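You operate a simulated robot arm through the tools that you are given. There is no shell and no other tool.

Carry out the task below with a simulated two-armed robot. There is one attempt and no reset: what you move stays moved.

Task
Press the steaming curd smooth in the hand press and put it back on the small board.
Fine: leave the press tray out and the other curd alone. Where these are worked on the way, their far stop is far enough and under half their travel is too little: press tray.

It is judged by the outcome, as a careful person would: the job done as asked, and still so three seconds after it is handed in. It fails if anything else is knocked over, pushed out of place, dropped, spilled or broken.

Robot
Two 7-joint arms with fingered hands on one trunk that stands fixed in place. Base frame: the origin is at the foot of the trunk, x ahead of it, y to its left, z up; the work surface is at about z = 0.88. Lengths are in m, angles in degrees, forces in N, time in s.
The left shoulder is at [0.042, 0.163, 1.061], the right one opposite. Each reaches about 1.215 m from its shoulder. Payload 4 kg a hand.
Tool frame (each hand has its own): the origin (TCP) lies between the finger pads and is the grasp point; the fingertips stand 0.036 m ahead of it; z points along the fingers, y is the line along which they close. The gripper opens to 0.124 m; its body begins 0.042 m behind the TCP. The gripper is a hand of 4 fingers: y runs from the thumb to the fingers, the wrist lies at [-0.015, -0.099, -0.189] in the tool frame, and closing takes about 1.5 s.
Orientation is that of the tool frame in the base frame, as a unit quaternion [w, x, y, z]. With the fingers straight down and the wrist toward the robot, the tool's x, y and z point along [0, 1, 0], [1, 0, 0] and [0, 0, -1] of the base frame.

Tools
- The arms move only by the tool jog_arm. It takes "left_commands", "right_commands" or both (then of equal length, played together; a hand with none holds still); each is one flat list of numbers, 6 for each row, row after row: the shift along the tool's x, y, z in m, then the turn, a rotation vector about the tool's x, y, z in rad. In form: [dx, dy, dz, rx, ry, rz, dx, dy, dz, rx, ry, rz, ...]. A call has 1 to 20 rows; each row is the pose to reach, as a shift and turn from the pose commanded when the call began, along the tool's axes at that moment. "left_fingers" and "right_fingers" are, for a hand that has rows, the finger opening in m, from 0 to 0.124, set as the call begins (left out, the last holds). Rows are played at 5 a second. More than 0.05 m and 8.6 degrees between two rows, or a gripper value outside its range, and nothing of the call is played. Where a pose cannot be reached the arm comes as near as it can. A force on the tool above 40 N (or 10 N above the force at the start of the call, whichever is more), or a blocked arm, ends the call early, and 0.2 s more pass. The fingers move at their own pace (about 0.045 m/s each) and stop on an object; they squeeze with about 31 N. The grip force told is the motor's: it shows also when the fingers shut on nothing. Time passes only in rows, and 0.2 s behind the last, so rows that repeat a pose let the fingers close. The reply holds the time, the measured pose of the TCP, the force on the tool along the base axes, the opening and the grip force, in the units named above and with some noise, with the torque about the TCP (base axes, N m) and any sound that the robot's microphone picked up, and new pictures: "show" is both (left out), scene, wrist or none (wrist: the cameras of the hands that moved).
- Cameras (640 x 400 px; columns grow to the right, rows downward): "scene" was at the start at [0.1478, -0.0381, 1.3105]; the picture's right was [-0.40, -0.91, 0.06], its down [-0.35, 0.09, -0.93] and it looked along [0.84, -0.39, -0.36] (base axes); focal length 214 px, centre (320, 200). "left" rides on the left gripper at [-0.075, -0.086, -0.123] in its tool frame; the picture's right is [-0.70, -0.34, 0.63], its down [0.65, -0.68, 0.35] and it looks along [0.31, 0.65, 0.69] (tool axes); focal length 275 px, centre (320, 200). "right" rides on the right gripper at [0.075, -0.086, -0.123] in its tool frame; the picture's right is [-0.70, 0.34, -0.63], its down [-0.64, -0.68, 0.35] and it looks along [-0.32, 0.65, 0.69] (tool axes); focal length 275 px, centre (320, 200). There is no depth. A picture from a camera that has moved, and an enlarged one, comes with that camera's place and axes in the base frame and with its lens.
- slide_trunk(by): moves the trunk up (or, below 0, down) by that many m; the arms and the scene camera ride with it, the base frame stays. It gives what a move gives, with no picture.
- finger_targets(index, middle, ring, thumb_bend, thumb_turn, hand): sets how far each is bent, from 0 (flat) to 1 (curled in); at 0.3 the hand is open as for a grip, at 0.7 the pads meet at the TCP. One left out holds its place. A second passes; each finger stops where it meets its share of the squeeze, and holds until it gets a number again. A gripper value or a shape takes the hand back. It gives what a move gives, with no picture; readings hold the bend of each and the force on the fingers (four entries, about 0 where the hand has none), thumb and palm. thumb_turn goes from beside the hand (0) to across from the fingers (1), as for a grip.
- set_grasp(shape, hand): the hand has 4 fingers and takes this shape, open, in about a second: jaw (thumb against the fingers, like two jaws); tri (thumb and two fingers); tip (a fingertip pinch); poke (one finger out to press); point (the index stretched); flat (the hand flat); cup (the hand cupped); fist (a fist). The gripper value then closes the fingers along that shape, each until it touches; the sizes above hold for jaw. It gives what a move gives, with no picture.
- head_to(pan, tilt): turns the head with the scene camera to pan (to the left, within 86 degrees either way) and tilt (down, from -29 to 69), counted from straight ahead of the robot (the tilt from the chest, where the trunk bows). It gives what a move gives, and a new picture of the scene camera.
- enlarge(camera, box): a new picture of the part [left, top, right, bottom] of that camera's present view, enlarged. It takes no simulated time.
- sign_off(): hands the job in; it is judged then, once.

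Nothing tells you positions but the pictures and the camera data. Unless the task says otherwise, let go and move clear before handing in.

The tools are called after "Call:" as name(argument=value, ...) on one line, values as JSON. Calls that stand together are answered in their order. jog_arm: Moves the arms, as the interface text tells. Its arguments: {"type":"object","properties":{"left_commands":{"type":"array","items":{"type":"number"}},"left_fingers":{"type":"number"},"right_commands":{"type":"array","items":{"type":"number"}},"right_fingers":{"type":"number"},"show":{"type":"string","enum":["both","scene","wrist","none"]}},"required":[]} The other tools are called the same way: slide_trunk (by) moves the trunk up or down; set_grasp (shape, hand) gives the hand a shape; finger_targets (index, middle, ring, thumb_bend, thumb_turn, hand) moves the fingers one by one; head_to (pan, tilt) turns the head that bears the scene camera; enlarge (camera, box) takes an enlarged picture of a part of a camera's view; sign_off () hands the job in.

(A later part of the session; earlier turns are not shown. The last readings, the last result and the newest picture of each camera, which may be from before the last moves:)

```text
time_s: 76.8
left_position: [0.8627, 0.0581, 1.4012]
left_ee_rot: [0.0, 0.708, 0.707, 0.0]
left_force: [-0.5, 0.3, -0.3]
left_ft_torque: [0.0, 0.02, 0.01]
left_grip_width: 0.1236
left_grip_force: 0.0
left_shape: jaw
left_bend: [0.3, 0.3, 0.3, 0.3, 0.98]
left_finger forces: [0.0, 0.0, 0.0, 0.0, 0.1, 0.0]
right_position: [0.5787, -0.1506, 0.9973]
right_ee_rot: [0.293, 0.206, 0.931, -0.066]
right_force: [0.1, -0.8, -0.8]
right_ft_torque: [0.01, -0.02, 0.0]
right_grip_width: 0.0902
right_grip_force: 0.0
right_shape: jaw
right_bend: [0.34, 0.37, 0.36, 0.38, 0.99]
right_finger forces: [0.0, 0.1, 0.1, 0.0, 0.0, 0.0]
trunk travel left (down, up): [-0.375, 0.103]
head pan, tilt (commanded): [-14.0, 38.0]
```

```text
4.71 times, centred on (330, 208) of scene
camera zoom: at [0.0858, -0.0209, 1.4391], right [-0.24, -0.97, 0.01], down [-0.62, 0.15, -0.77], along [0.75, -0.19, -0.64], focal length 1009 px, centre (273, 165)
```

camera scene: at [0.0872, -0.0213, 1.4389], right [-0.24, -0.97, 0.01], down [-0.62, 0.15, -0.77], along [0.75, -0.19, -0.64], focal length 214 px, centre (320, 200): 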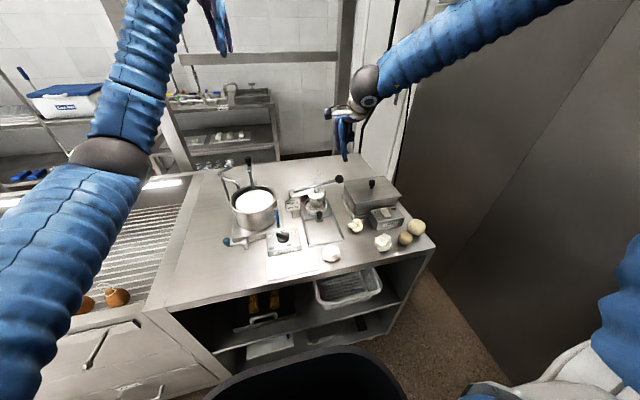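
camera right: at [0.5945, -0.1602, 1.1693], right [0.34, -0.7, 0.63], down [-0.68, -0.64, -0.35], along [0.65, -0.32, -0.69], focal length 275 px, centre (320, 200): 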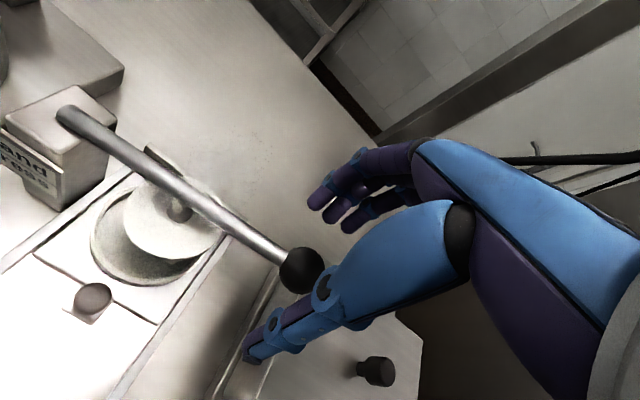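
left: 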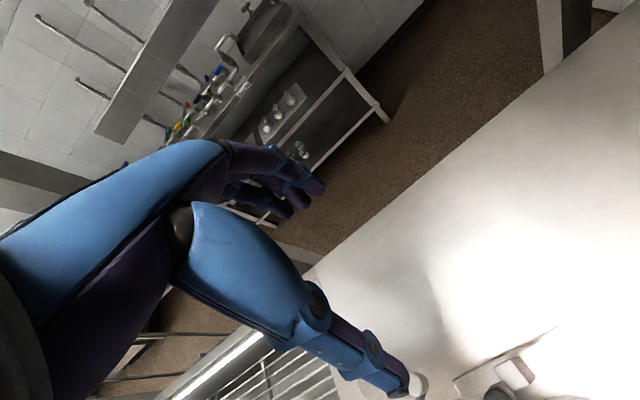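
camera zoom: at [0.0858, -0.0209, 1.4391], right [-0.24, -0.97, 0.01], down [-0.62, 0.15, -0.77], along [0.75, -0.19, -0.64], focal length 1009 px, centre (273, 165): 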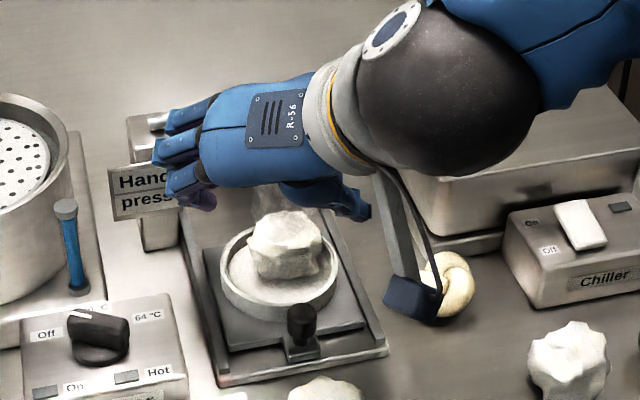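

The curd lines up with the jaw. I'll lower to straddle it, just above the rim.

Call:
jog_arm(right_commands=[0.0115, 0.0016, 0.017, 0, 0, 0, 0.0229, 0.0032, 0.034, 0, 0, 0, 0.0229, 0.0032, 0.034, 0, 0, 0], show="none")

Call:
enlarge(camera="right", box=[180, 120, 420, 340])

Call:
enlarge(camera="scene", box=[295, 180, 355, 240])

```text
time_s: 77.6
left_position: [0.8641, 0.0598, 1.4019]
left_ee_rot: [-0.001, 0.707, 0.707, 0.0]
left_force: [0.5, -0.4, 0.3]
left_ft_torque: [0.03, -0.01, -0.01]
left_grip_width: 0.124
left_grip_force: 0.2
left_shape: jaw
left_bend: [0.3, 0.3, 0.3, 0.3, 0.98]
left_finger forces: [0.1, 0.0, 0.0, 0.0, 0.0, 0.0]
right_position: [0.5781, -0.1459, 0.9565]
right_ee_rot: [0.292, 0.206, 0.932, -0.066]
right_force: [0.0, 1.4, 0.2]
right_ft_torque: [-0.02, 0.01, -0.01]
right_grip_width: 0.0904
right_grip_force: 0.0
right_shape: jaw
right_bend: [0.34, 0.37, 0.36, 0.38, 0.99]
right_finger forces: [0.0, 0.0, 0.0, 0.1, 0.1, 0.0]
trunk travel left (down, up): [-0.375, 0.103]
head pan, tilt (commanded): [-14.0, 38.0]
```

```text
1.82 times, centred on (300, 230) of right
camera zoom: at [0.423, -0.1686, 1.0146], right [0.33, 0.22, 0.92], down [0.37, -0.92, 0.09], along [0.87, 0.31, -0.39], focal length 500 px, centre (356, 146)
```

zoom: 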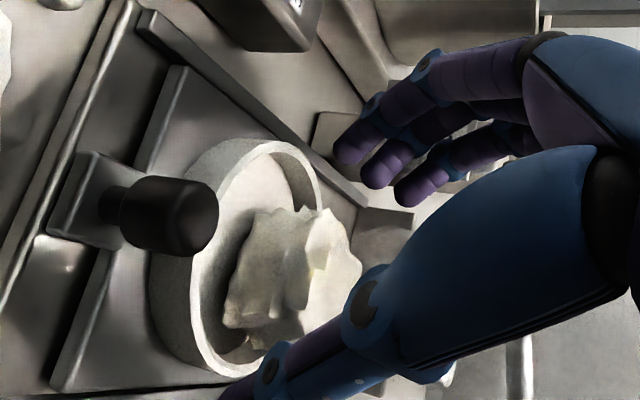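

```text
6.67 times, centred on (325, 210) of scene
camera zoom: at [0.0863, -0.0202, 1.439], right [-0.24, -0.97, 0.01], down [-0.62, 0.15, -0.77], along [0.75, -0.19, -0.64], focal length 1430 px, centre (287, 133)
```

zoom: 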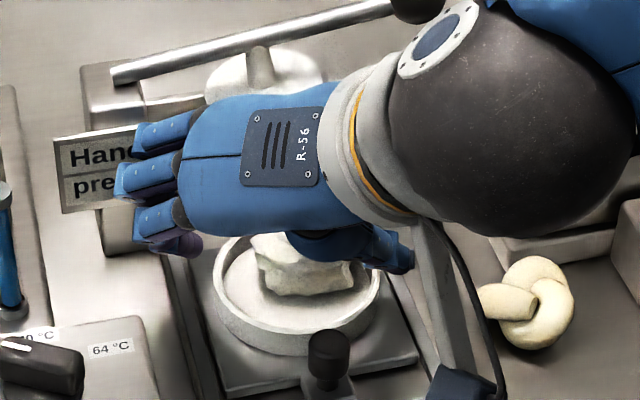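

The fingers and thumb straddle the curd. I'll close on it.

Call:
jog_arm(right_commands=[0, 0, 0, 0, 0, 0, 0, 0, 0, 0, 0, 0, 0, 0, 0, 0, 0, 0, 0, 0, 0, 0, 0, 0, 0, 0, 0, 0, 0, 0, 0, 0, 0, 0, 0, 0], right_fingers=0.035, show="none")

Call:
enlarge(camera="right", box=[180, 120, 420, 340])

Call:
enlarge(camera="scene", box=[295, 180, 355, 240])

```text
time_s: 79.0
left_position: [0.8633, 0.0588, 1.4004]
left_ee_rot: [0.001, 0.707, 0.707, 0.0]
left_force: [-0.3, -0.3, 0.4]
left_ft_torque: [-0.02, -0.02, 0.03]
left_grip_width: 0.1234
left_grip_force: 0.0
left_shape: jaw
left_bend: [0.3, 0.3, 0.3, 0.3, 0.98]
left_finger forces: [0.0, 0.1, 0.0, 0.1, 0.0, 0.1]
right_position: [0.5788, -0.1466, 0.9576]
right_ee_rot: [0.292, 0.206, 0.932, -0.066]
right_force: [-1.8, 0.8, 3.9]
right_ft_torque: [0.01, -0.07, -0.02]
right_grip_width: 0.0448
right_grip_force: 30.6
right_shape: jaw
right_bend: [0.49, 0.5, 0.56, 0.6, 1.0]
right_finger forces: [15.2, 9.5, 3.7, 0.0, 23.4, 0.0]
trunk travel left (down, up): [-0.375, 0.103]
head pan, tilt (commanded): [-14.0, 38.0]
```

```text
1.82 times, centred on (300, 230) of right
camera zoom: at [0.423, -0.1691, 1.0146], right [0.33, 0.22, 0.92], down [0.37, -0.92, 0.09], along [0.87, 0.31, -0.39], focal length 500 px, centre (356, 146)
```

zoom: 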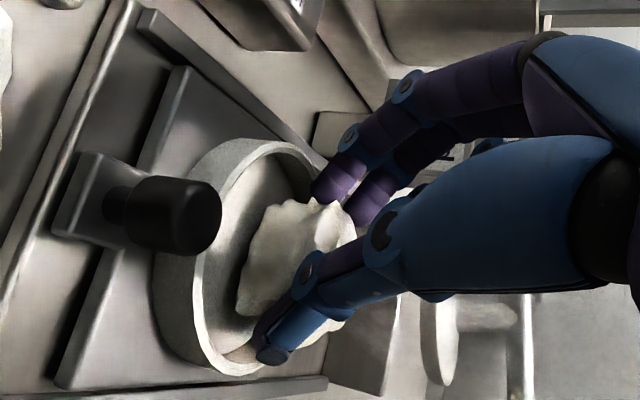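

```text
6.67 times, centred on (325, 210) of scene
camera zoom: at [0.0865, -0.0208, 1.439], right [-0.24, -0.97, 0.01], down [-0.62, 0.15, -0.77], along [0.75, -0.19, -0.64], focal length 1430 px, centre (287, 133)
```

zoom: 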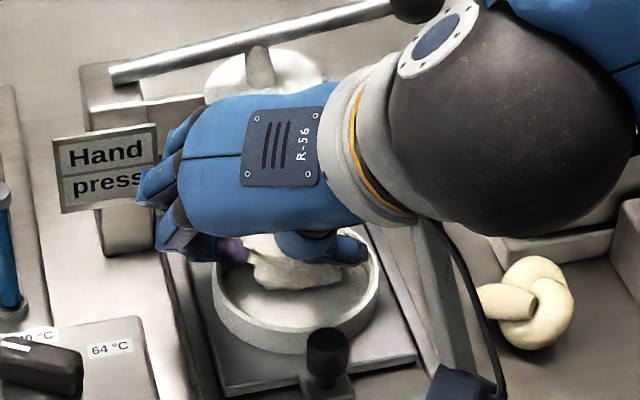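

The curd is held. I'll ease it about 13 mm toward the robot to centre it on the mould floor.

Call:
jog_arm(right_commands=[0.0028, -0.0018, -0.0034, 0, 0, 0, 0.0057, -0.0037, -0.0059, 0, 0, 0, 0.0085, -0.0055, -0.0084, 0, 0, 0, 0.0085, -0.0055, -0.0084, 0, 0, 0], show="none")

Call:
enlarge(camera="right", box=[180, 120, 420, 340])

Call:
enlarge(camera="scene", box=[295, 180, 355, 240])

```text
time_s: 80.0
left_position: [0.8642, 0.0588, 1.4001]
left_ee_rot: [0.0, 0.707, 0.707, 0.0]
left_force: [-0.2, -0.6, -0.9]
left_ft_torque: [-0.03, -0.02, 0.0]
left_grip_width: 0.1235
left_grip_force: 0.0
left_shape: jaw
left_bend: [0.3, 0.3, 0.3, 0.3, 0.98]
left_finger forces: [0.0, 0.1, 0.0, 0.0, 0.0, 0.1]
right_position: [0.5676, -0.1477, 0.9586]
right_ee_rot: [0.292, 0.206, 0.932, -0.066]
right_force: [-0.2, -0.2, 0.5]
right_ft_torque: [0.0, 0.03, 0.03]
right_grip_width: 0.0438
right_grip_force: 31.4
right_shape: jaw
right_bend: [0.49, 0.51, 0.56, 0.6, 1.0]
right_finger forces: [14.1, 9.0, 2.6, 0.0, 21.7, 0.1]
trunk travel left (down, up): [-0.375, 0.103]
head pan, tilt (commanded): [-14.0, 38.0]
```

```text
1.82 times, centred on (300, 230) of right
camera zoom: at [0.4108, -0.1685, 1.0169], right [0.33, 0.22, 0.92], down [0.37, -0.92, 0.09], along [0.87, 0.31, -0.39], focal length 500 px, centre (356, 146)
```

zoom: 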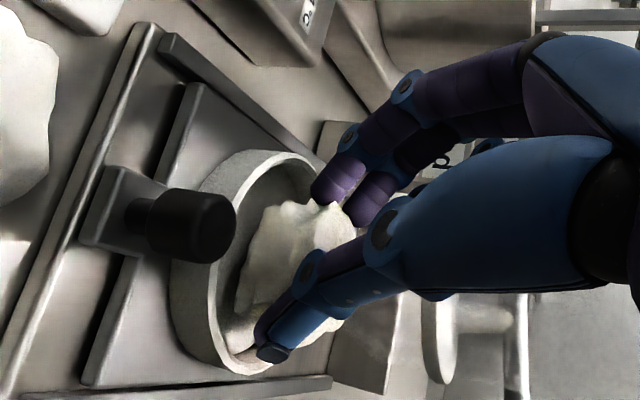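

```text
6.67 times, centred on (325, 210) of scene
camera zoom: at [0.0869, -0.021, 1.4389], right [-0.24, -0.97, 0.01], down [-0.62, 0.15, -0.77], along [0.75, -0.19, -0.64], focal length 1430 px, centre (287, 133)
```

zoom: 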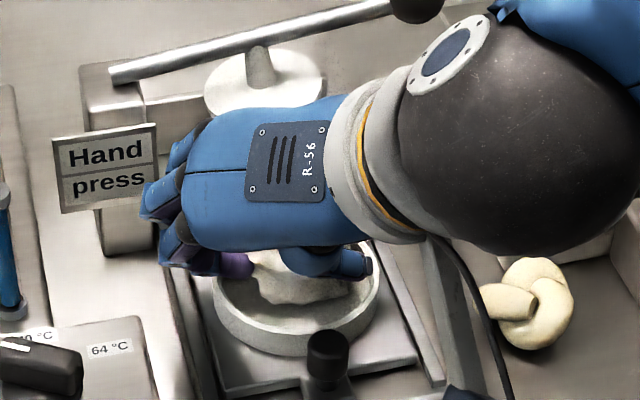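

The curd moved forward relative to the ring while the tray stayed put. I'll nudge it 4 mm more, settle it down and release.

Call:
jog_arm(right_commands=[0.0026, -0.0008, 0.0006, 0, 0, 0, 0.0053, -0.0017, 0.0012, 0, 0, 0, 0.0053, -0.0017, 0.0012, 0, 0, 0], show="none")

Call:
jog_arm(right_commands=[0, 0, 0, 0, 0, 0, 0, 0, 0, 0, 0, 0, 0, 0, 0, 0, 0, 0, 0, 0, 0, 0, 0, 0, 0, 0, 0, 0, 0, 0], right_fingers=0.085, show="none")

Call:
jog_arm(right_commands=[-0.0172, 0, -0.0246, 0, 0, 0, -0.043, 0, -0.0614, 0, 0, 0, -0.06, 0, -0.09, 0, 0, 0], show="none")

Call:
enlarge(camera="right", box=[100, 160, 340, 360])

Call:
enlarge(camera="scene", box=[300, 185, 350, 240])

```text
time_s: 80.8
left_position: [0.8642, 0.059, 1.4022]
left_ee_rot: [0.0, 0.707, 0.707, 0.0]
left_force: [0.7, 0.8, 0.4]
left_ft_torque: [0.0, 0.0, 0.0]
left_grip_width: 0.1236
left_grip_force: 0.2
left_shape: jaw
left_bend: [0.3, 0.3, 0.3, 0.3, 0.98]
left_finger forces: [0.0, 0.0, 0.0, 0.0, 0.0, 0.0]
right_position: [0.5622, -0.1451, 0.9555]
right_ee_rot: [0.293, 0.206, 0.932, -0.065]
right_force: [5.5, 2.6, 16.7]
right_ft_torque: [0.07, -0.61, 0.0]
right_grip_width: 0.0436
right_grip_force: 30.7
right_shape: jaw
right_bend: [0.49, 0.51, 0.56, 0.6, 1.0]
right_finger forces: [14.6, 10.8, 10.8, 0.0, 23.3, 0.0]
trunk travel left (down, up): [-0.375, 0.103]
head pan, tilt (commanded): [-14.0, 38.0]
```

```text
time_s: 82.0
left_position: [0.864, 0.0593, 1.4009]
left_ee_rot: [0.0, 0.708, 0.707, 0.001]
left_force: [0.7, 0.4, -0.2]
left_ft_torque: [-0.03, -0.04, 0.02]
left_grip_width: 0.1238
left_grip_force: 0.1
left_shape: jaw
left_bend: [0.3, 0.3, 0.3, 0.3, 0.98]
left_finger forces: [0.0, 0.1, 0.0, 0.0, 0.0, 0.0]
right_position: [0.5617, -0.1463, 0.9557]
right_ee_rot: [0.292, 0.207, 0.932, -0.066]
right_force: [-0.5, -0.7, 0.2]
right_ft_torque: [-0.01, -0.01, 0.03]
right_grip_width: 0.085
right_grip_force: 0.1
right_shape: jaw
right_bend: [0.35, 0.39, 0.37, 0.5, 0.99]
right_finger forces: [0.0, 0.0, 0.0, 0.0, 0.1, 0.0]
trunk travel left (down, up): [-0.375, 0.103]
head pan, tilt (commanded): [-14.0, 38.0]
```

```text
time_s: 82.8
left_position: [0.8633, 0.0588, 1.4015]
left_ee_rot: [0.0, 0.708, 0.707, 0.0]
left_force: [-0.9, 0.7, 0.2]
left_ft_torque: [0.04, -0.02, 0.02]
left_grip_width: 0.124
left_grip_force: 0.0
left_shape: jaw
left_bend: [0.3, 0.3, 0.3, 0.3, 0.98]
left_finger forces: [0.1, 0.0, 0.0, 0.1, 0.0, 0.0]
right_position: [0.5589, -0.1421, 1.0623]
right_ee_rot: [0.292, 0.206, 0.932, -0.065]
right_force: [-0.3, 0.1, 0.1]
right_ft_torque: [0.0, 0.0, 0.02]
right_grip_width: 0.085
right_grip_force: 0.1
right_shape: jaw
right_bend: [0.35, 0.39, 0.37, 0.5, 0.99]
right_finger forces: [0.0, 0.0, 0.0, 0.1, 0.0, 0.0]
trunk travel left (down, up): [-0.375, 0.103]
head pan, tilt (commanded): [-14.0, 38.0]
```

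```text
2.00 times, centred on (220, 260) of right
camera zoom: at [0.4039, -0.164, 1.1198], right [0.33, 0.22, 0.92], down [0.37, -0.92, 0.09], along [0.87, 0.31, -0.39], focal length 551 px, centre (520, 80)
```

zoom: 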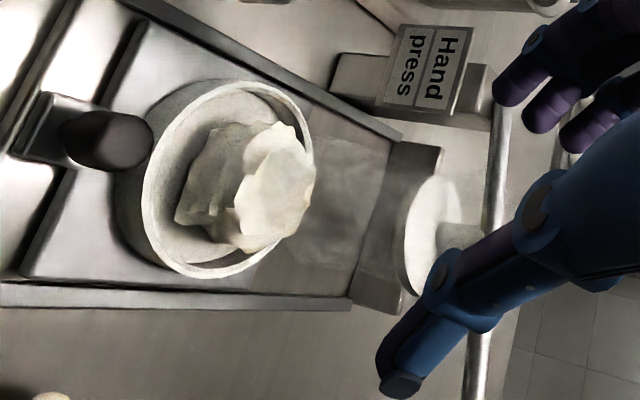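

```text
7.27 times, centred on (325, 212) of scene
camera zoom: at [0.0862, -0.0206, 1.439], right [-0.24, -0.97, 0.01], down [-0.62, 0.15, -0.77], along [0.75, -0.19, -0.64], focal length 1560 px, centre (284, 109)
```

zoom: 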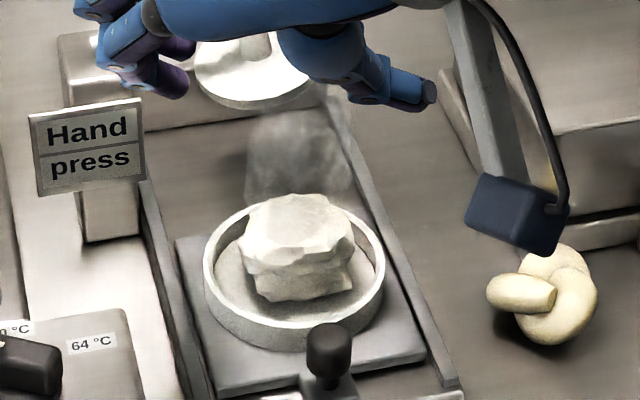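

The curd is now well centred in the mould. I'll set the pinch shape and go back to the tray knob.

Call:
set_grasp(hand="right", shape="tip")

Call:
jog_arm(right_commands=[0.0237, -0.0114, 0.0017, 0, 0, 0, 0.0474, -0.0227, 0.0034, 0, 0, 0, 0.0474, -0.0227, 0.0034, 0, 0, 0, 0.0644, -0.0238, 0.026, 0, 0, 0, 0.0814, -0.025, 0.0487, 0, 0, 0, 0.0983, -0.0261, 0.0713, 0, 0, 0, 0.0983, -0.0261, 0.0713, 0, 0, 0], right_fingers=0.065, show="none")

Call:
enlarge(camera="right", box=[180, 140, 420, 340])

```text
time_s: 83.7
left_position: [0.8647, 0.0577, 1.3999]
left_ee_rot: [0.0, 0.708, 0.707, 0.0]
left_force: [1.1, 0.9, 0.4]
left_ft_torque: [-0.02, -0.03, -0.03]
left_grip_width: 0.1239
left_grip_force: 0.1
left_shape: jaw
left_bend: [0.3, 0.3, 0.3, 0.3, 0.98]
left_finger forces: [0.0, 0.0, 0.0, 0.0, 0.0, 0.0]
right_position: [0.5599, -0.142, 1.0623]
right_ee_rot: [0.292, 0.206, 0.932, -0.066]
right_force: [-0.4, 0.1, 0.2]
right_ft_torque: [-0.01, 0.01, -0.01]
right_grip_width: 0.1237
right_grip_force: 0.1
right_shape: tip
right_bend: [0.31, 0.98, 0.99, 0.3, 0.98]
right_finger forces: [0.0, 0.0, 0.1, 0.0, 0.1, 0.1]
trunk travel left (down, up): [-0.375, 0.103]
head pan, tilt (commanded): [-14.0, 38.0]
```

```text
time_s: 85.3
left_position: [0.8646, 0.0608, 1.4024]
left_ee_rot: [0.0, 0.707, 0.707, 0.0]
left_force: [-0.4, 0.4, 0.7]
left_ft_torque: [-0.01, 0.03, -0.04]
left_grip_width: 0.1236
left_grip_force: 0.0
left_shape: jaw
left_bend: [0.3, 0.3, 0.3, 0.3, 0.98]
left_finger forces: [0.0, 0.0, 0.0, 0.0, 0.1, 0.0]
right_position: [0.5115, -0.1509, 0.9497]
right_ee_rot: [0.292, 0.205, 0.932, -0.066]
right_force: [-0.1, 0.7, 0.1]
right_ft_torque: [-0.01, 0.02, 0.0]
right_grip_width: 0.0658
right_grip_force: 0.0
right_shape: tip
right_bend: [0.41, 0.98, 0.99, 0.55, 0.99]
right_finger forces: [0.1, 0.0, 0.1, 0.0, 0.1, 0.0]
right hand out of reach, approached as far as the arm can: row 2, 3, 4
trunk travel left (down, up): [-0.375, 0.103]
head pan, tilt (commanded): [-14.0, 38.0]
```

```text
2.00 times, centred on (300, 240) of right
camera zoom: at [0.3571, -0.1733, 1.0068], right [0.33, 0.22, 0.92], down [0.37, -0.92, 0.09], along [0.87, 0.31, -0.39], focal length 551 px, centre (360, 120)
```

zoom: 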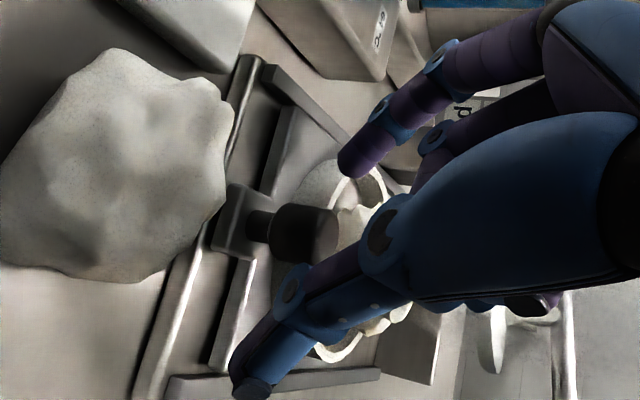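

The pinch is aligned with the knob. I'll close and push the tray fully in.

Call:
jog_arm(right_commands=[0, 0, 0, 0, 0, 0, 0, 0, 0, 0, 0, 0, 0, 0, 0, 0, 0, 0, 0, 0, 0, 0, 0, 0, 0, 0, 0, 0, 0, 0, 0, 0, 0, 0, 0, 0], right_fingers=0.005, show="none")

Call:
jog_arm(right_commands=[-0.0085, 0.0049, 0.006, 0, 0, 0, -0.0171, 0.0097, 0.0119, 0, 0, 0, -0.0256, 0.0146, 0.0179, 0, 0, 0, -0.0342, 0.0195, 0.0239, 0, 0, 0, -0.0427, 0.0243, 0.0299, 0, 0, 0, -0.0512, 0.0292, 0.0358, 0, 0, 0, -0.0598, 0.034, 0.0418, 0, 0, 0, -0.0683, 0.0389, 0.0478, 0, 0, 0, -0.0683, 0.0389, 0.0478, 0, 0, 0], show="none")

Call:
enlarge(camera="right", box=[180, 140, 440, 340])

```text
time_s: 86.7
left_position: [0.8633, 0.0589, 1.4]
left_ee_rot: [0.0, 0.707, 0.707, 0.0]
left_force: [-0.3, -0.1, -0.2]
left_ft_torque: [0.01, -0.02, 0.0]
left_grip_width: 0.1238
left_grip_force: 0.1
left_shape: jaw
left_bend: [0.3, 0.3, 0.3, 0.3, 0.98]
left_finger forces: [0.0, 0.1, 0.0, 0.0, 0.1, 0.0]
right_position: [0.5133, -0.1524, 0.9492]
right_ee_rot: [0.292, 0.206, 0.932, -0.066]
right_force: [0.0, -1.2, 0.4]
right_ft_torque: [0.03, 0.01, 0.07]
right_grip_width: 0.0143
right_grip_force: 31.5
right_shape: tip
right_bend: [0.61, 1.0, 1.0, 0.67, 1.0]
right_finger forces: [28.6, 0.1, 0.0, 0.1, 28.9, 0.0]
trunk travel left (down, up): [-0.375, 0.103]
head pan, tilt (commanded): [-14.0, 38.0]
```

```text
time_s: 88.7
left_position: [0.8621, 0.0593, 1.4015]
left_ee_rot: [0.0, 0.707, 0.707, -0.001]
left_force: [0.5, -1.1, 0.3]
left_ft_torque: [-0.02, 0.0, 0.03]
left_grip_width: 0.124
left_grip_force: 0.2
left_shape: jaw
left_bend: [0.3, 0.3, 0.3, 0.3, 0.98]
left_finger forces: [0.0, 0.1, 0.1, 0.0, 0.1, 0.0]
right_position: [0.6041, -0.1529, 0.9483]
right_ee_rot: [0.292, 0.206, 0.932, -0.066]
right_force: [-9.8, -3.0, 9.4]
right_ft_torque: [-0.01, 0.03, 0.04]
right_grip_width: 0.0144
right_grip_force: 31.5
right_shape: tip
right_bend: [0.61, 1.0, 1.0, 0.67, 1.0]
right_finger forces: [27.0, 0.0, 0.1, 0.0, 36.1, 0.1]
trunk travel left (down, up): [-0.375, 0.103]
head pan, tilt (commanded): [-14.0, 38.0]
```

```text
2.00 times, centred on (310, 240) of right
camera zoom: at [0.4482, -0.1753, 1.006], right [0.33, 0.22, 0.92], down [0.37, -0.92, 0.09], along [0.87, 0.31, -0.39], focal length 551 px, centre (340, 120)
```

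zoom: 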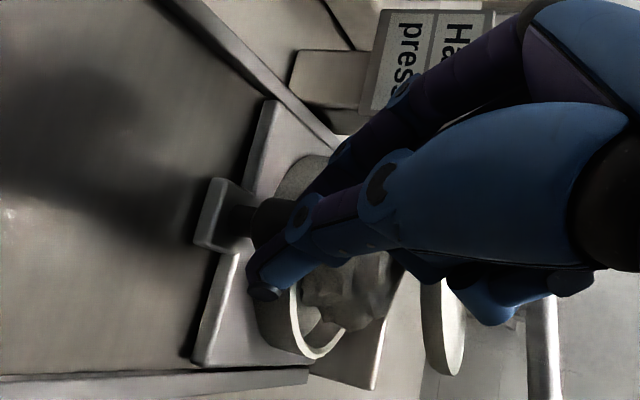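

The tray is at its stop again. I'll give it one small final push, release and retreat.

Call:
jog_arm(right_commands=[-0.0022, 0.0013, 0.0016, 0, 0, 0, -0.0022, 0.0013, 0.0016, 0, 0, 0], show="none")

Call:
jog_arm(right_commands=[0.0022, -0.0013, -0.0016, 0, 0, 0, 0.0022, -0.0013, -0.0016, 0, 0, 0, 0.0022, -0.0013, -0.0016, 0, 0, 0, 0.0022, -0.0013, -0.0016, 0, 0, 0], right_fingers=0.055, show="none")

Call:
jog_arm(right_commands=[0, 0, -0.03, 0, 0, 0, 0, 0, -0.07, 0, 0, 0, 0, 0, -0.11, 0, 0, 0], show="none")

Call:
finger_targets(hand="right", index=1, middle=1, ring=1, thumb_bend=0.3, thumb_turn=1)

```text
time_s: 89.3
left_position: [0.8624, 0.0589, 1.4026]
left_ee_rot: [0.0, 0.708, 0.707, 0.0]
left_force: [-0.4, 0.3, 0.2]
left_ft_torque: [0.02, 0.0, -0.04]
left_grip_width: 0.1234
left_grip_force: 0.0
left_shape: jaw
left_bend: [0.3, 0.3, 0.3, 0.3, 0.98]
left_finger forces: [0.0, 0.0, 0.0, 0.1, 0.1, 0.0]
right_position: [0.6065, -0.153, 0.9499]
right_ee_rot: [0.291, 0.205, 0.932, -0.065]
right_force: [-21.1, -1.8, 7.8]
right_ft_torque: [-0.04, 0.36, 0.09]
right_grip_width: 0.0154
right_grip_force: 31.6
right_shape: tip
right_bend: [0.61, 1.0, 1.0, 0.67, 0.99]
right_finger forces: [23.9, 0.0, 0.0, 0.0, 41.0, 0.1]
trunk travel left (down, up): [-0.375, 0.103]
head pan, tilt (commanded): [-14.0, 38.0]
```

```text
time_s: 90.3
left_position: [0.8648, 0.0589, 1.3996]
left_ee_rot: [0.001, 0.707, 0.707, 0.0]
left_force: [0.3, -0.5, -0.1]
left_ft_torque: [0.01, 0.05, 0.04]
left_grip_width: 0.1235
left_grip_force: 0.0
left_shape: jaw
left_bend: [0.3, 0.3, 0.3, 0.3, 0.98]
left_finger forces: [0.0, 0.0, 0.0, 0.0, 0.1, 0.0]
right_position: [0.6049, -0.1537, 0.9493]
right_ee_rot: [0.292, 0.206, 0.932, -0.065]
right_force: [0.0, -0.1, 0.1]
right_ft_torque: [0.03, -0.02, 0.02]
right_grip_width: 0.0549
right_grip_force: 0.1
right_shape: tip
right_bend: [0.45, 0.98, 0.99, 0.58, 0.99]
right_finger forces: [0.1, 0.0, 0.0, 0.0, 0.1, 0.0]
trunk travel left (down, up): [-0.375, 0.103]
head pan, tilt (commanded): [-14.0, 38.0]
```

```text
time_s: 91.1
left_position: [0.8632, 0.0596, 1.4016]
left_ee_rot: [0.0, 0.707, 0.707, 0.0]
left_force: [-0.1, -0.3, 0.5]
left_ft_torque: [-0.01, -0.02, 0.0]
left_grip_width: 0.1236
left_grip_force: 0.1
left_shape: jaw
left_bend: [0.3, 0.3, 0.3, 0.3, 0.98]
left_finger forces: [0.1, 0.0, 0.0, 0.0, 0.0, 0.0]
right_position: [0.5484, -0.1215, 1.0404]
right_ee_rot: [0.292, 0.206, 0.932, -0.066]
right_force: [0.0, 0.6, 0.5]
right_ft_torque: [0.03, -0.01, -0.01]
right_grip_width: 0.055
right_grip_force: 0.0
right_shape: tip
right_bend: [0.45, 0.98, 0.99, 0.58, 0.99]
right_finger forces: [0.0, 0.1, 0.0, 0.1, 0.0, 0.0]
trunk travel left (down, up): [-0.375, 0.103]
head pan, tilt (commanded): [-14.0, 38.0]
```

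```text
time_s: 92.1
left_position: [0.8635, 0.0593, 1.4015]
left_ee_rot: [0.0, 0.707, 0.707, 0.0]
left_force: [0.1, 0.3, 0.8]
left_ft_torque: [0.0, 0.01, 0.05]
left_grip_width: 0.1236
left_grip_force: 0.0
left_shape: jaw
left_bend: [0.3, 0.3, 0.3, 0.3, 0.98]
left_finger forces: [0.1, 0.1, 0.0, 0.1, 0.0, 0.0]
right_position: [0.5504, -0.1228, 1.0397]
right_ee_rot: [0.292, 0.206, 0.932, -0.066]
right_force: [0.4, 0.2, -1.1]
right_ft_torque: [-0.03, 0.0, -0.01]
right_grip_width: 0.0791
right_grip_force: 0.0
right_shape: fingers
right_bend: [1.0, 1.0, 1.0, 0.3, 0.98]
right_finger forces: [0.0, 0.1, 0.0, 0.0, 0.0, 0.1]
trunk travel left (down, up): [-0.375, 0.103]
head pan, tilt (commanded): [-14.0, 38.0]
```

Next I'll go back over the lever ball, this time with the TCP further forward (x≈0.663) so the ball sits under the middle of the curled fingers.

Call:
jog_arm(right_commands=[-0.023, 0, -0.0328, 0.0348, 0.0542, 0.1098, -0.0459, 0, -0.0655, 0.0696, 0.1085, 0.2196, -0.0613, -0.0085, -0.0445, 0.1045, 0.1627, 0.3293, -0.0767, -0.017, -0.0235, 0.1393, 0.2169, 0.4391, -0.0921, -0.0255, -0.0026, 0.1741, 0.2712, 0.5489, -0.1075, -0.0339, 0.0184, 0.2089, 0.3254, 0.6587, -0.1229, -0.0424, 0.0394, 0.2437, 0.3796, 0.7685, -0.1383, -0.0509, 0.0604, 0.2786, 0.4338, 0.8782, -0.1383, -0.0509, 0.0604, 0.3134, 0.4881, 0.988, -0.1383, -0.0509, 0.0604, 0.3482, 0.5423, 1.0978], show="none")

Call:
enlarge(camera="scene", box=[290, 140, 380, 230])

Call:
enlarge(camera="right", box=[60, 120, 440, 340])

```text
time_s: 94.3
left_position: [0.8637, 0.0582, 1.4007]
left_ee_rot: [0.0, 0.707, 0.707, 0.0]
left_force: [0.7, -0.3, 0.3]
left_ft_torque: [0.02, 0.03, 0.0]
left_grip_width: 0.1239
left_grip_force: 0.0
left_shape: jaw
left_bend: [0.3, 0.3, 0.3, 0.3, 0.98]
left_finger forces: [0.1, 0.0, 0.0, 0.0, 0.1, 0.1]
right_position: [0.6615, -0.2362, 1.0669]
right_ee_rot: [-0.001, 0.707, 0.707, -0.003]
right_force: [0.3, -0.6, -0.3]
right_ft_torque: [-0.02, 0.01, 0.01]
right_grip_width: 0.0789
right_grip_force: 0.1
right_shape: fingers
right_bend: [1.0, 1.0, 1.0, 0.3, 0.98]
right_finger forces: [0.0, 0.0, 0.0, 0.0, 0.1, 0.1]
trunk travel left (down, up): [-0.375, 0.103]
head pan, tilt (commanded): [-14.0, 38.0]
```

```text
4.44 times, centred on (335, 185) of scene
camera zoom: at [0.0872, -0.0212, 1.4389], right [-0.24, -0.97, 0.01], down [-0.62, 0.15, -0.77], along [0.75, -0.19, -0.64], focal length 953 px, centre (253, 267)
```

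zoom: 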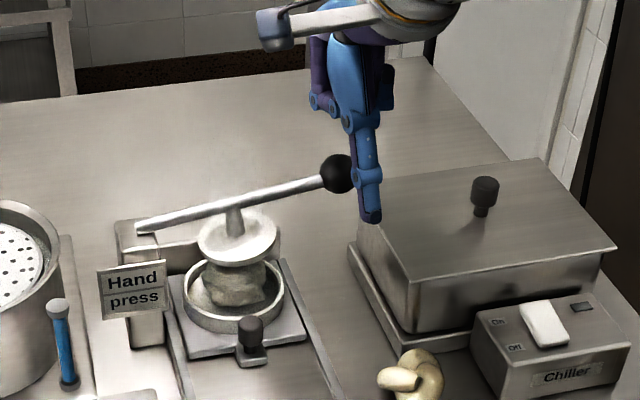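

```text
1.68 times, centred on (250, 230) of right
camera zoom: at [0.5756, -0.1602, 1.1894], right [0.34, -0.7, 0.63], down [-0.68, -0.64, -0.34], along [0.65, -0.32, -0.69], focal length 464 px, centre (438, 150)
```

zoom: 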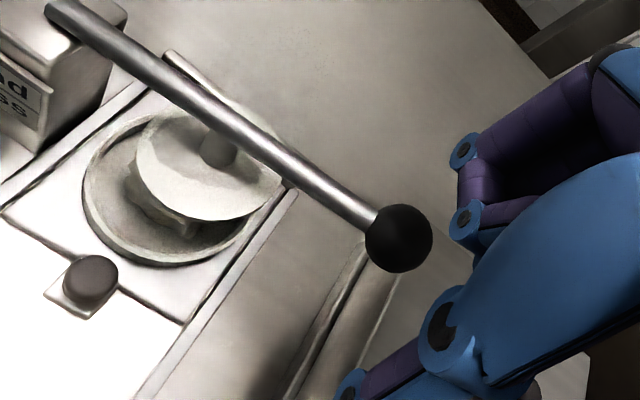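

The ball is under the middle of the curled fingers. I'll press down until the plate meets the curd.

Call:
jog_arm(right_commands=[0, 0, 0.015, 0, 0, 0, 0, 0, 0.03, 0, 0, 0, 0, 0, 0.04, 0, 0, 0, 0, 0, 0.048, 0, 0, 0, 0, 0, 0.056, 0, 0, 0, 0, 0, 0.062, 0, 0, 0, 0, 0, 0.066, 0, 0, 0, 0, 0, 0.07, 0, 0, 0, 0, 0, 0.074, 0, 0, 0, 0, 0, 0.078, 0, 0, 0], show="none")

Call:
enlarge(camera="scene", box=[290, 150, 370, 220])

```text
time_s: 96.4
left_position: [0.8646, 0.0579, 1.3988]
left_ee_rot: [0.001, 0.707, 0.707, 0.0]
left_force: [0.3, -0.3, -0.5]
left_ft_torque: [-0.03, 0.0, 0.01]
left_grip_width: 0.1239
left_grip_force: 0.0
left_shape: jaw
left_bend: [0.3, 0.3, 0.3, 0.3, 0.98]
left_finger forces: [0.0, 0.1, 0.1, 0.1, 0.0, 0.1]
right_position: [0.6635, -0.234, 0.9982]
right_ee_rot: [0.004, 0.706, 0.708, 0.002]
right_force: [0.2, 1.0, 14.2]
right_ft_torque: [-0.17, -0.26, 0.04]
right_grip_width: 0.0793
right_grip_force: 7.1
right_shape: fingers
right_bend: [1.0, 1.0, 1.0, 0.3, 0.98]
right_finger forces: [0.0, 14.5, 0.0, 0.0, 0.0, 0.1]
trunk travel left (down, up): [-0.375, 0.103]
head pan, tilt (commanded): [-14.0, 38.0]
stopped in row 10 (right hand): the force on the tool passed its limit at 46 N (the readings are from after the stop); the commanded pose is now the measured one
```

```text
5.71 times, centred on (330, 185) of scene
camera zoom: at [0.0871, -0.0209, 1.4387], right [-0.24, -0.97, 0.01], down [-0.62, 0.15, -0.77], along [0.75, -0.19, -0.64], focal length 1226 px, centre (263, 286)
```

zoom: 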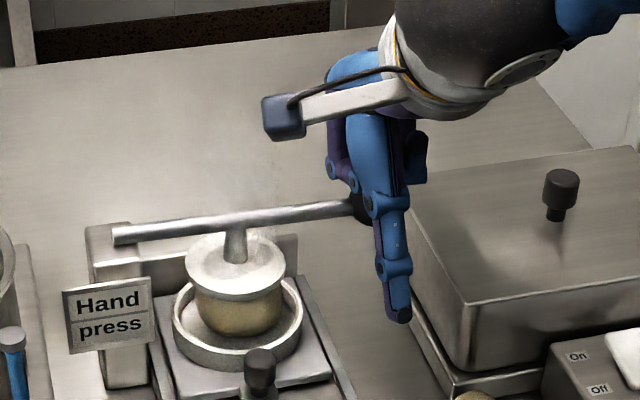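

The lump under the plate looks different now, smooth and yellowish. I'll zoom in to confirm.

Call:
enlarge(camera="scene", box=[300, 180, 345, 220])

Call:
enlarge(camera="right", box=[20, 120, 300, 340])

```text
10.00 times, centred on (322, 200) of scene
camera zoom: at [0.0871, -0.0209, 1.4387], right [-0.24, -0.97, 0.01], down [-0.62, 0.15, -0.77], along [0.75, -0.19, -0.64], focal length 2145 px, centre (295, 200)
```

zoom: 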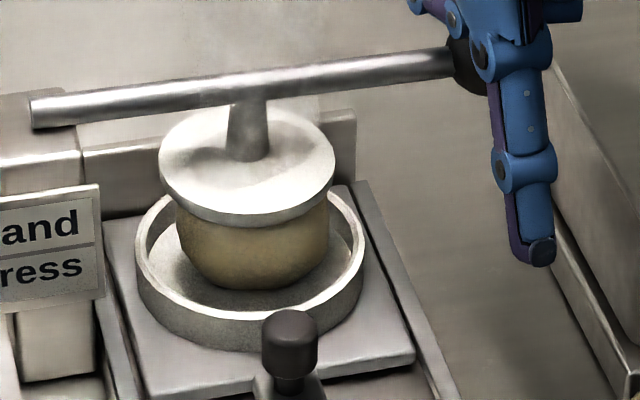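

```text
1.82 times, centred on (160, 230) of right
camera zoom: at [0.5769, -0.158, 1.1195], right [0.33, -0.69, 0.64], down [-0.68, -0.65, -0.35], along [0.65, -0.32, -0.69], focal length 500 px, centre (611, 146)
```

zoom: 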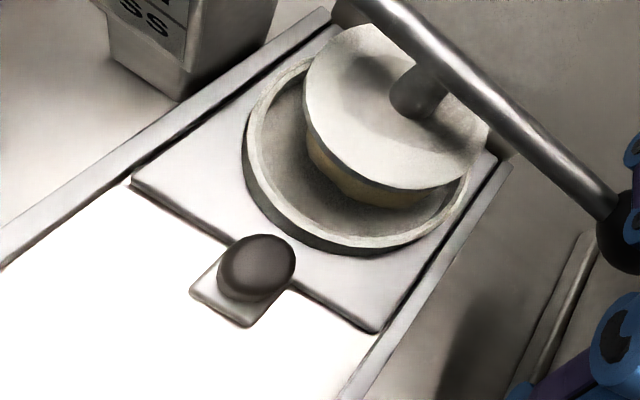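

The curd has been pressed smooth. I'll ease off the lever so it rises gently, then return to the knob approach pose with the pinch shape.

Call:
jog_arm(right_commands=[0, 0, -0.02, 0, 0, 0, 0, 0, -0.04, 0, 0, 0, 0, 0, -0.075, 0, 0, 0, 0, 0, -0.11, 0, 0, 0, 0.0113, -0.0127, -0.1082, -0.0348, -0.0542, -0.1098, 0.0226, -0.0253, -0.1064, -0.0696, -0.1085, -0.2196, 0.0339, -0.038, -0.1045, -0.1045, -0.1627, -0.3293, 0.0452, -0.0506, -0.1027, -0.1393, -0.2169, -0.4391, 0.0565, -0.0633, -0.1009, -0.1741, -0.2712, -0.5489, 0.0678, -0.0759, -0.0991, -0.2089, -0.3254, -0.6587, 0.0791, -0.0886, -0.0973, -0.2437, -0.3796, -0.7685, 0.0904, -0.1012, -0.0954, -0.2786, -0.4338, -0.8782, 0.1017, -0.1139, -0.0936, -0.3134, -0.4881, -0.988, 0.113, -0.1265, -0.0918, -0.3482, -0.5423, -1.0978], show="none")

Call:
set_grasp(hand="right", shape="tip")

Call:
enlarge(camera="scene", box=[290, 160, 360, 235])

Call:
enlarge(camera="right", box=[160, 180, 360, 350])

```text
time_s: 99.4
left_position: [0.8645, 0.0604, 1.4001]
left_ee_rot: [0.0, 0.708, 0.707, 0.0]
left_force: [-0.6, 0.3, -0.1]
left_ft_torque: [0.0, 0.0, -0.01]
left_grip_width: 0.1236
left_grip_force: 0.1
left_shape: jaw
left_bend: [0.3, 0.3, 0.3, 0.3, 0.98]
left_finger forces: [0.0, 0.0, 0.0, 0.1, 0.0, 0.0]
right_position: [0.5359, -0.1179, 1.0893]
right_ee_rot: [0.297, 0.205, 0.93, -0.064]
right_force: [-0.1, -1.0, -0.7]
right_ft_torque: [0.0, 0.0, 0.0]
right_grip_width: 0.0792
right_grip_force: 0.2
right_shape: fingers
right_bend: [1.0, 1.0, 1.0, 0.3, 0.98]
right_finger forces: [0.0, 0.0, 0.0, 0.1, 0.0, 0.0]
trunk travel left (down, up): [-0.375, 0.103]
head pan, tilt (commanded): [-14.0, 38.0]
```

```text
time_s: 100.3
left_position: [0.865, 0.0599, 1.4015]
left_ee_rot: [0.0, 0.707, 0.707, 0.0]
left_force: [0.3, -0.1, 0.5]
left_ft_torque: [-0.03, -0.01, 0.0]
left_grip_width: 0.1235
left_grip_force: 0.0
left_shape: jaw
left_bend: [0.3, 0.3, 0.3, 0.3, 0.98]
left_finger forces: [0.0, 0.0, 0.0, 0.1, 0.0, 0.1]
right_position: [0.5353, -0.1191, 1.09]
right_ee_rot: [0.296, 0.206, 0.93, -0.065]
right_force: [1.1, -0.8, 0.3]
right_ft_torque: [0.01, -0.02, -0.04]
right_grip_width: 0.1238
right_grip_force: 0.0
right_shape: tip
right_bend: [0.31, 0.98, 0.99, 0.3, 0.98]
right_finger forces: [0.0, 0.0, 0.0, 0.0, 0.0, 0.1]
trunk travel left (down, up): [-0.375, 0.103]
head pan, tilt (commanded): [-14.0, 38.0]
```

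```text
5.33 times, centred on (325, 198) of scene
camera zoom: at [0.0869, -0.021, 1.4389], right [-0.24, -0.97, 0.01], down [-0.62, 0.15, -0.77], along [0.75, -0.19, -0.64], focal length 1144 px, centre (293, 213)
```

zoom: 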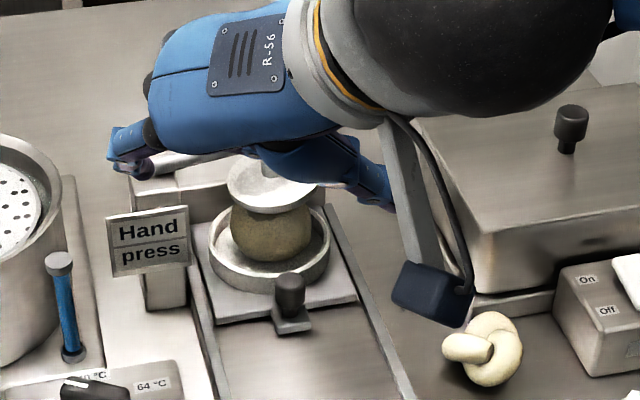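

```text
2.35 times, centred on (260, 265) of right
camera zoom: at [0.3802, -0.1405, 1.1454], right [0.33, 0.22, 0.92], down [0.37, -0.92, 0.09], along [0.87, 0.31, -0.38], focal length 648 px, centre (461, 47)
```

zoom: 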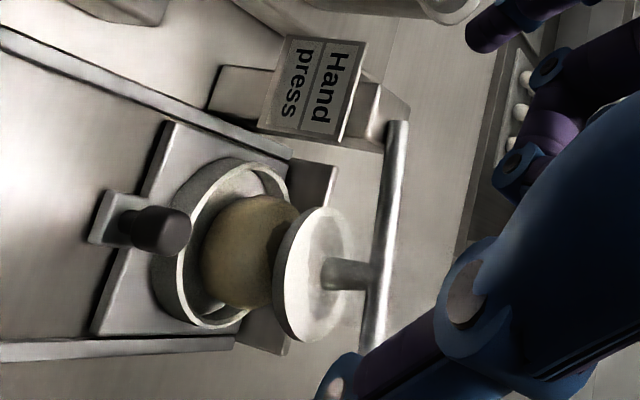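

The curd is now a smooth ball in the mould. I'll pinch the knob again to draw the tray out.

Call:
jog_arm(right_commands=[0.0093, 0, 0.024, 0, 0, 0, 0.0185, -0.0008, 0.048, 0, 0, 0, 0.0185, -0.0008, 0.088, 0, 0, 0, 0.0185, -0.0008, 0.128, 0, 0, 0, 0.0185, -0.0008, 0.1592, 0, 0, 0, 0.0185, -0.0008, 0.1592, 0, 0, 0], right_fingers=0.065, show="none")

Call:
enlarge(camera="right", box=[180, 140, 440, 340])

```text
time_s: 101.7
left_position: [0.8648, 0.0598, 1.4009]
left_ee_rot: [0.0, 0.707, 0.707, 0.0]
left_force: [0.0, 0.7, 0.2]
left_ft_torque: [-0.02, -0.02, -0.01]
left_grip_width: 0.1238
left_grip_force: 0.0
left_shape: jaw
left_bend: [0.3, 0.3, 0.3, 0.3, 0.98]
left_finger forces: [0.0, 0.0, 0.0, 0.0, 0.1, 0.0]
right_position: [0.6051, -0.1509, 0.9493]
right_ee_rot: [0.297, 0.206, 0.93, -0.064]
right_force: [-0.2, 0.7, 0.2]
right_ft_torque: [0.03, 0.02, 0.02]
right_grip_width: 0.0656
right_grip_force: 0.1
right_shape: tip
right_bend: [0.41, 0.98, 0.99, 0.55, 0.99]
right_finger forces: [0.0, 0.0, 0.1, 0.0, 0.0, 0.0]
trunk travel left (down, up): [-0.375, 0.103]
head pan, tilt (commanded): [-14.0, 38.0]
```

```text
2.00 times, centred on (310, 240) of right
camera zoom: at [0.4498, -0.1737, 1.0057], right [0.32, 0.22, 0.92], down [0.37, -0.92, 0.09], along [0.87, 0.31, -0.38], focal length 551 px, centre (340, 120)
```

zoom: 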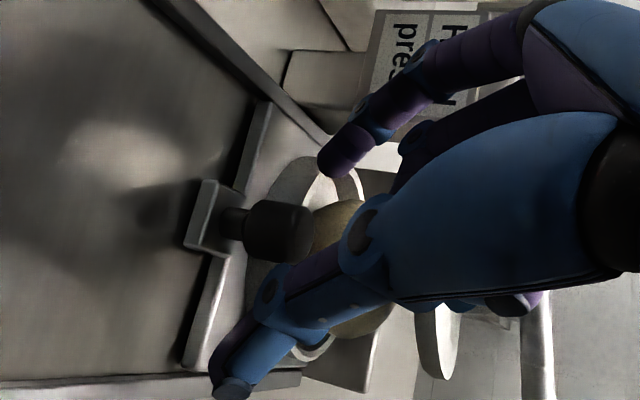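

The alignment is good, so I'll pinch and draw the tray out gently.

Call:
jog_arm(right_commands=[0, 0, 0, 0, 0, 0, 0, 0, 0, 0, 0, 0, 0, 0, 0, 0, 0, 0, 0, 0, 0, 0, 0, 0, 0, 0, 0, 0, 0, 0, 0, 0, 0, 0, 0, 0], right_fingers=0.005, show="none")

Call:
jog_arm(right_commands=[0.0052, -0.003, -0.0036, 0, 0, 0, 0.0111, -0.0063, -0.0078, 0, 0, 0, 0.0178, -0.0101, -0.0125, 0, 0, 0, 0.0245, -0.0139, -0.0172, 0, 0, 0, 0.0312, -0.0177, -0.0218, 0, 0, 0, 0.0378, -0.0216, -0.0265, 0, 0, 0, 0.0445, -0.0254, -0.0312, 0, 0, 0, 0.0512, -0.0292, -0.0359, 0, 0, 0, 0.0579, -0.033, -0.0406, 0, 0, 0, 0.0638, -0.0363, -0.0447, 0, 0, 0, 0.0668, -0.038, -0.0468, 0, 0, 0, 0.0668, -0.038, -0.0468, 0, 0, 0], show="none")

Call:
enlarge(camera="right", box=[180, 140, 440, 340])

```text
time_s: 103.1
left_position: [0.8645, 0.0582, 1.4006]
left_ee_rot: [0.0, 0.708, 0.706, 0.0]
left_force: [0.2, 0.4, 0.6]
left_ft_torque: [0.01, 0.02, 0.0]
left_grip_width: 0.1238
left_grip_force: 0.2
left_shape: jaw
left_bend: [0.3, 0.3, 0.3, 0.3, 0.98]
left_finger forces: [0.1, 0.0, 0.1, 0.0, 0.0, 0.0]
right_position: [0.6057, -0.1527, 0.9494]
right_ee_rot: [0.296, 0.206, 0.93, -0.065]
right_force: [0.9, -4.6, -0.1]
right_ft_torque: [-0.09, 0.02, 0.03]
right_grip_width: 0.0172
right_grip_force: 31.1
right_shape: tip
right_bend: [0.62, 1.0, 1.0, 0.66, 1.0]
right_finger forces: [26.9, 0.0, 0.0, 0.0, 30.6, 0.1]
trunk travel left (down, up): [-0.375, 0.103]
head pan, tilt (commanded): [-14.0, 38.0]
```

```text
time_s: 105.7
left_position: [0.8633, 0.0591, 1.4021]
left_ee_rot: [0.0, 0.707, 0.707, 0.0]
left_force: [-0.1, 0.2, -0.2]
left_ft_torque: [0.01, -0.01, -0.02]
left_grip_width: 0.1237
left_grip_force: 0.1
left_shape: jaw
left_bend: [0.3, 0.3, 0.3, 0.3, 0.98]
left_finger forces: [0.0, 0.1, 0.0, 0.0, 0.0, 0.0]
right_position: [0.5144, -0.1546, 0.9456]
right_ee_rot: [0.298, 0.205, 0.93, -0.065]
right_force: [3.8, -2.7, 24.7]
right_ft_torque: [0.03, -0.52, 0.02]
right_grip_width: 0.0159
right_grip_force: 30.5
right_shape: tip
right_bend: [0.61, 1.0, 1.0, 0.66, 1.0]
right_finger forces: [31.8, 0.0, 0.0, 0.0, 30.0, 0.0]
trunk travel left (down, up): [-0.375, 0.103]
head pan, tilt (commanded): [-14.0, 38.0]
```

```text
2.00 times, centred on (310, 240) of right
camera zoom: at [0.358, -0.1756, 1.0028], right [0.32, 0.22, 0.92], down [0.37, -0.92, 0.09], along [0.87, 0.31, -0.38], focal length 551 px, centre (340, 120)
```

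zoom: 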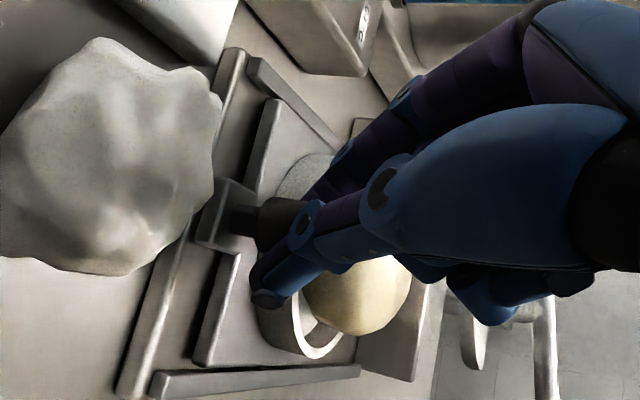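

The tray is out with the smooth ball still in the ring. I'll release the knob and rise straight up.

Call:
jog_arm(right_commands=[-0.0012, 0, -0.0016, 0, 0, 0, -0.0012, 0, -0.0016, 0, 0, 0, -0.0012, 0, -0.0016, 0, 0, 0, -0.0012, 0, -0.0016, 0, 0, 0, -0.0012, 0, -0.0016, 0, 0, 0], right_fingers=0.06, show="none")

Call:
jog_arm(right_commands=[-0.0172, 0, -0.0246, 0, 0, 0, -0.0344, 0, -0.0491, 0, 0, 0, -0.0574, 0, -0.0819, 0, 0, 0, -0.069, 0, -0.098, 0, 0, 0], show="none")

Call:
set_grasp(hand="right", shape="jaw")

Call:
enlarge(camera="right", box=[120, 160, 360, 350])

Call:
enlarge(camera="scene", box=[280, 170, 360, 260])

```text
time_s: 106.9
left_position: [0.864, 0.0586, 1.4011]
left_ee_rot: [0.0, 0.707, 0.707, 0.0]
left_force: [-0.4, 0.7, 0.9]
left_ft_torque: [-0.02, 0.03, 0.0]
left_grip_width: 0.1235
left_grip_force: 0.0
left_shape: jaw
left_bend: [0.3, 0.3, 0.3, 0.3, 0.98]
left_finger forces: [0.0, 0.0, 0.0, 0.0, 0.0, 0.1]
right_position: [0.513, -0.1544, 0.947]
right_ee_rot: [0.296, 0.206, 0.931, -0.065]
right_force: [-0.1, 0.6, -0.5]
right_ft_torque: [0.01, -0.02, 0.0]
right_grip_width: 0.0597
right_grip_force: 0.1
right_shape: tip
right_bend: [0.43, 0.98, 0.99, 0.56, 0.99]
right_finger forces: [0.0, 0.1, 0.0, 0.0, 0.0, 0.1]
trunk travel left (down, up): [-0.375, 0.103]
head pan, tilt (commanded): [-14.0, 38.0]
```

```text
time_s: 107.9
left_position: [0.8643, 0.0591, 1.4011]
left_ee_rot: [-0.001, 0.707, 0.707, 0.001]
left_force: [1.0, 0.0, -0.2]
left_ft_torque: [-0.01, -0.01, -0.04]
left_grip_width: 0.1234
left_grip_force: 0.0
left_shape: jaw
left_bend: [0.3, 0.3, 0.3, 0.3, 0.98]
left_finger forces: [0.0, 0.1, 0.1, 0.0, 0.0, 0.0]
right_position: [0.5235, -0.1544, 1.0681]
right_ee_rot: [0.297, 0.206, 0.93, -0.064]
right_force: [-0.6, 0.3, 0.3]
right_ft_torque: [-0.03, -0.01, -0.01]
right_grip_width: 0.0599
right_grip_force: 0.1
right_shape: tip
right_bend: [0.43, 0.98, 0.99, 0.56, 0.99]
right_finger forces: [0.0, 0.0, 0.1, 0.0, 0.1, 0.1]
right hand out of reach, approached as far as the arm can: row 2, 3, 4
trunk travel left (down, up): [-0.375, 0.103]
head pan, tilt (commanded): [-14.0, 38.0]
```

```text
time_s: 108.8
left_position: [0.8638, 0.0594, 1.4013]
left_ee_rot: [0.0, 0.707, 0.708, 0.0]
left_force: [0.1, 0.6, -0.2]
left_ft_torque: [-0.01, -0.05, -0.01]
left_grip_width: 0.1237
left_grip_force: 0.0
left_shape: jaw
left_bend: [0.3, 0.3, 0.3, 0.3, 0.98]
left_finger forces: [0.0, 0.1, 0.0, 0.0, 0.1, 0.1]
right_position: [0.5251, -0.1548, 1.0674]
right_ee_rot: [0.296, 0.205, 0.931, -0.065]
right_force: [-0.3, -0.1, 0.8]
right_ft_torque: [-0.02, -0.02, 0.01]
right_grip_width: 0.1237
right_grip_force: 0.1
right_shape: jaw
right_bend: [0.3, 0.3, 0.3, 0.3, 0.98]
right_finger forces: [0.1, 0.1, 0.0, 0.0, 0.0, 0.0]
trunk travel left (down, up): [-0.375, 0.103]
head pan, tilt (commanded): [-14.0, 38.0]
```

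```text
2.11 times, centred on (240, 255) of right
camera zoom: at [0.3687, -0.1774, 1.1238], right [0.33, 0.22, 0.92], down [0.37, -0.92, 0.09], along [0.87, 0.31, -0.38], focal length 580 px, centre (488, 84)
```

zoom: 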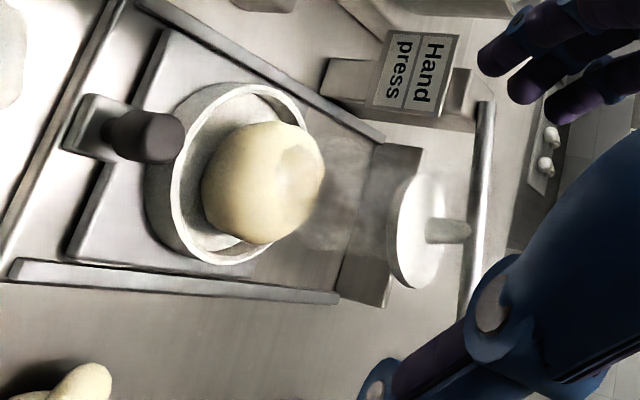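

```text
4.44 times, centred on (320, 215) of scene
camera zoom: at [0.0866, -0.021, 1.439], right [-0.24, -0.97, 0.01], down [-0.62, 0.15, -0.77], along [0.75, -0.19, -0.64], focal length 953 px, centre (320, 133)
```

zoom: 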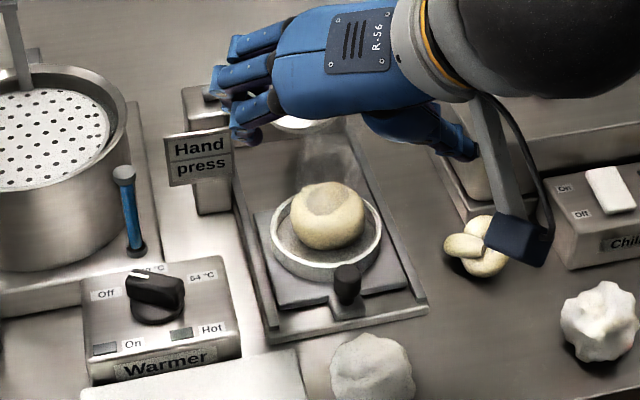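

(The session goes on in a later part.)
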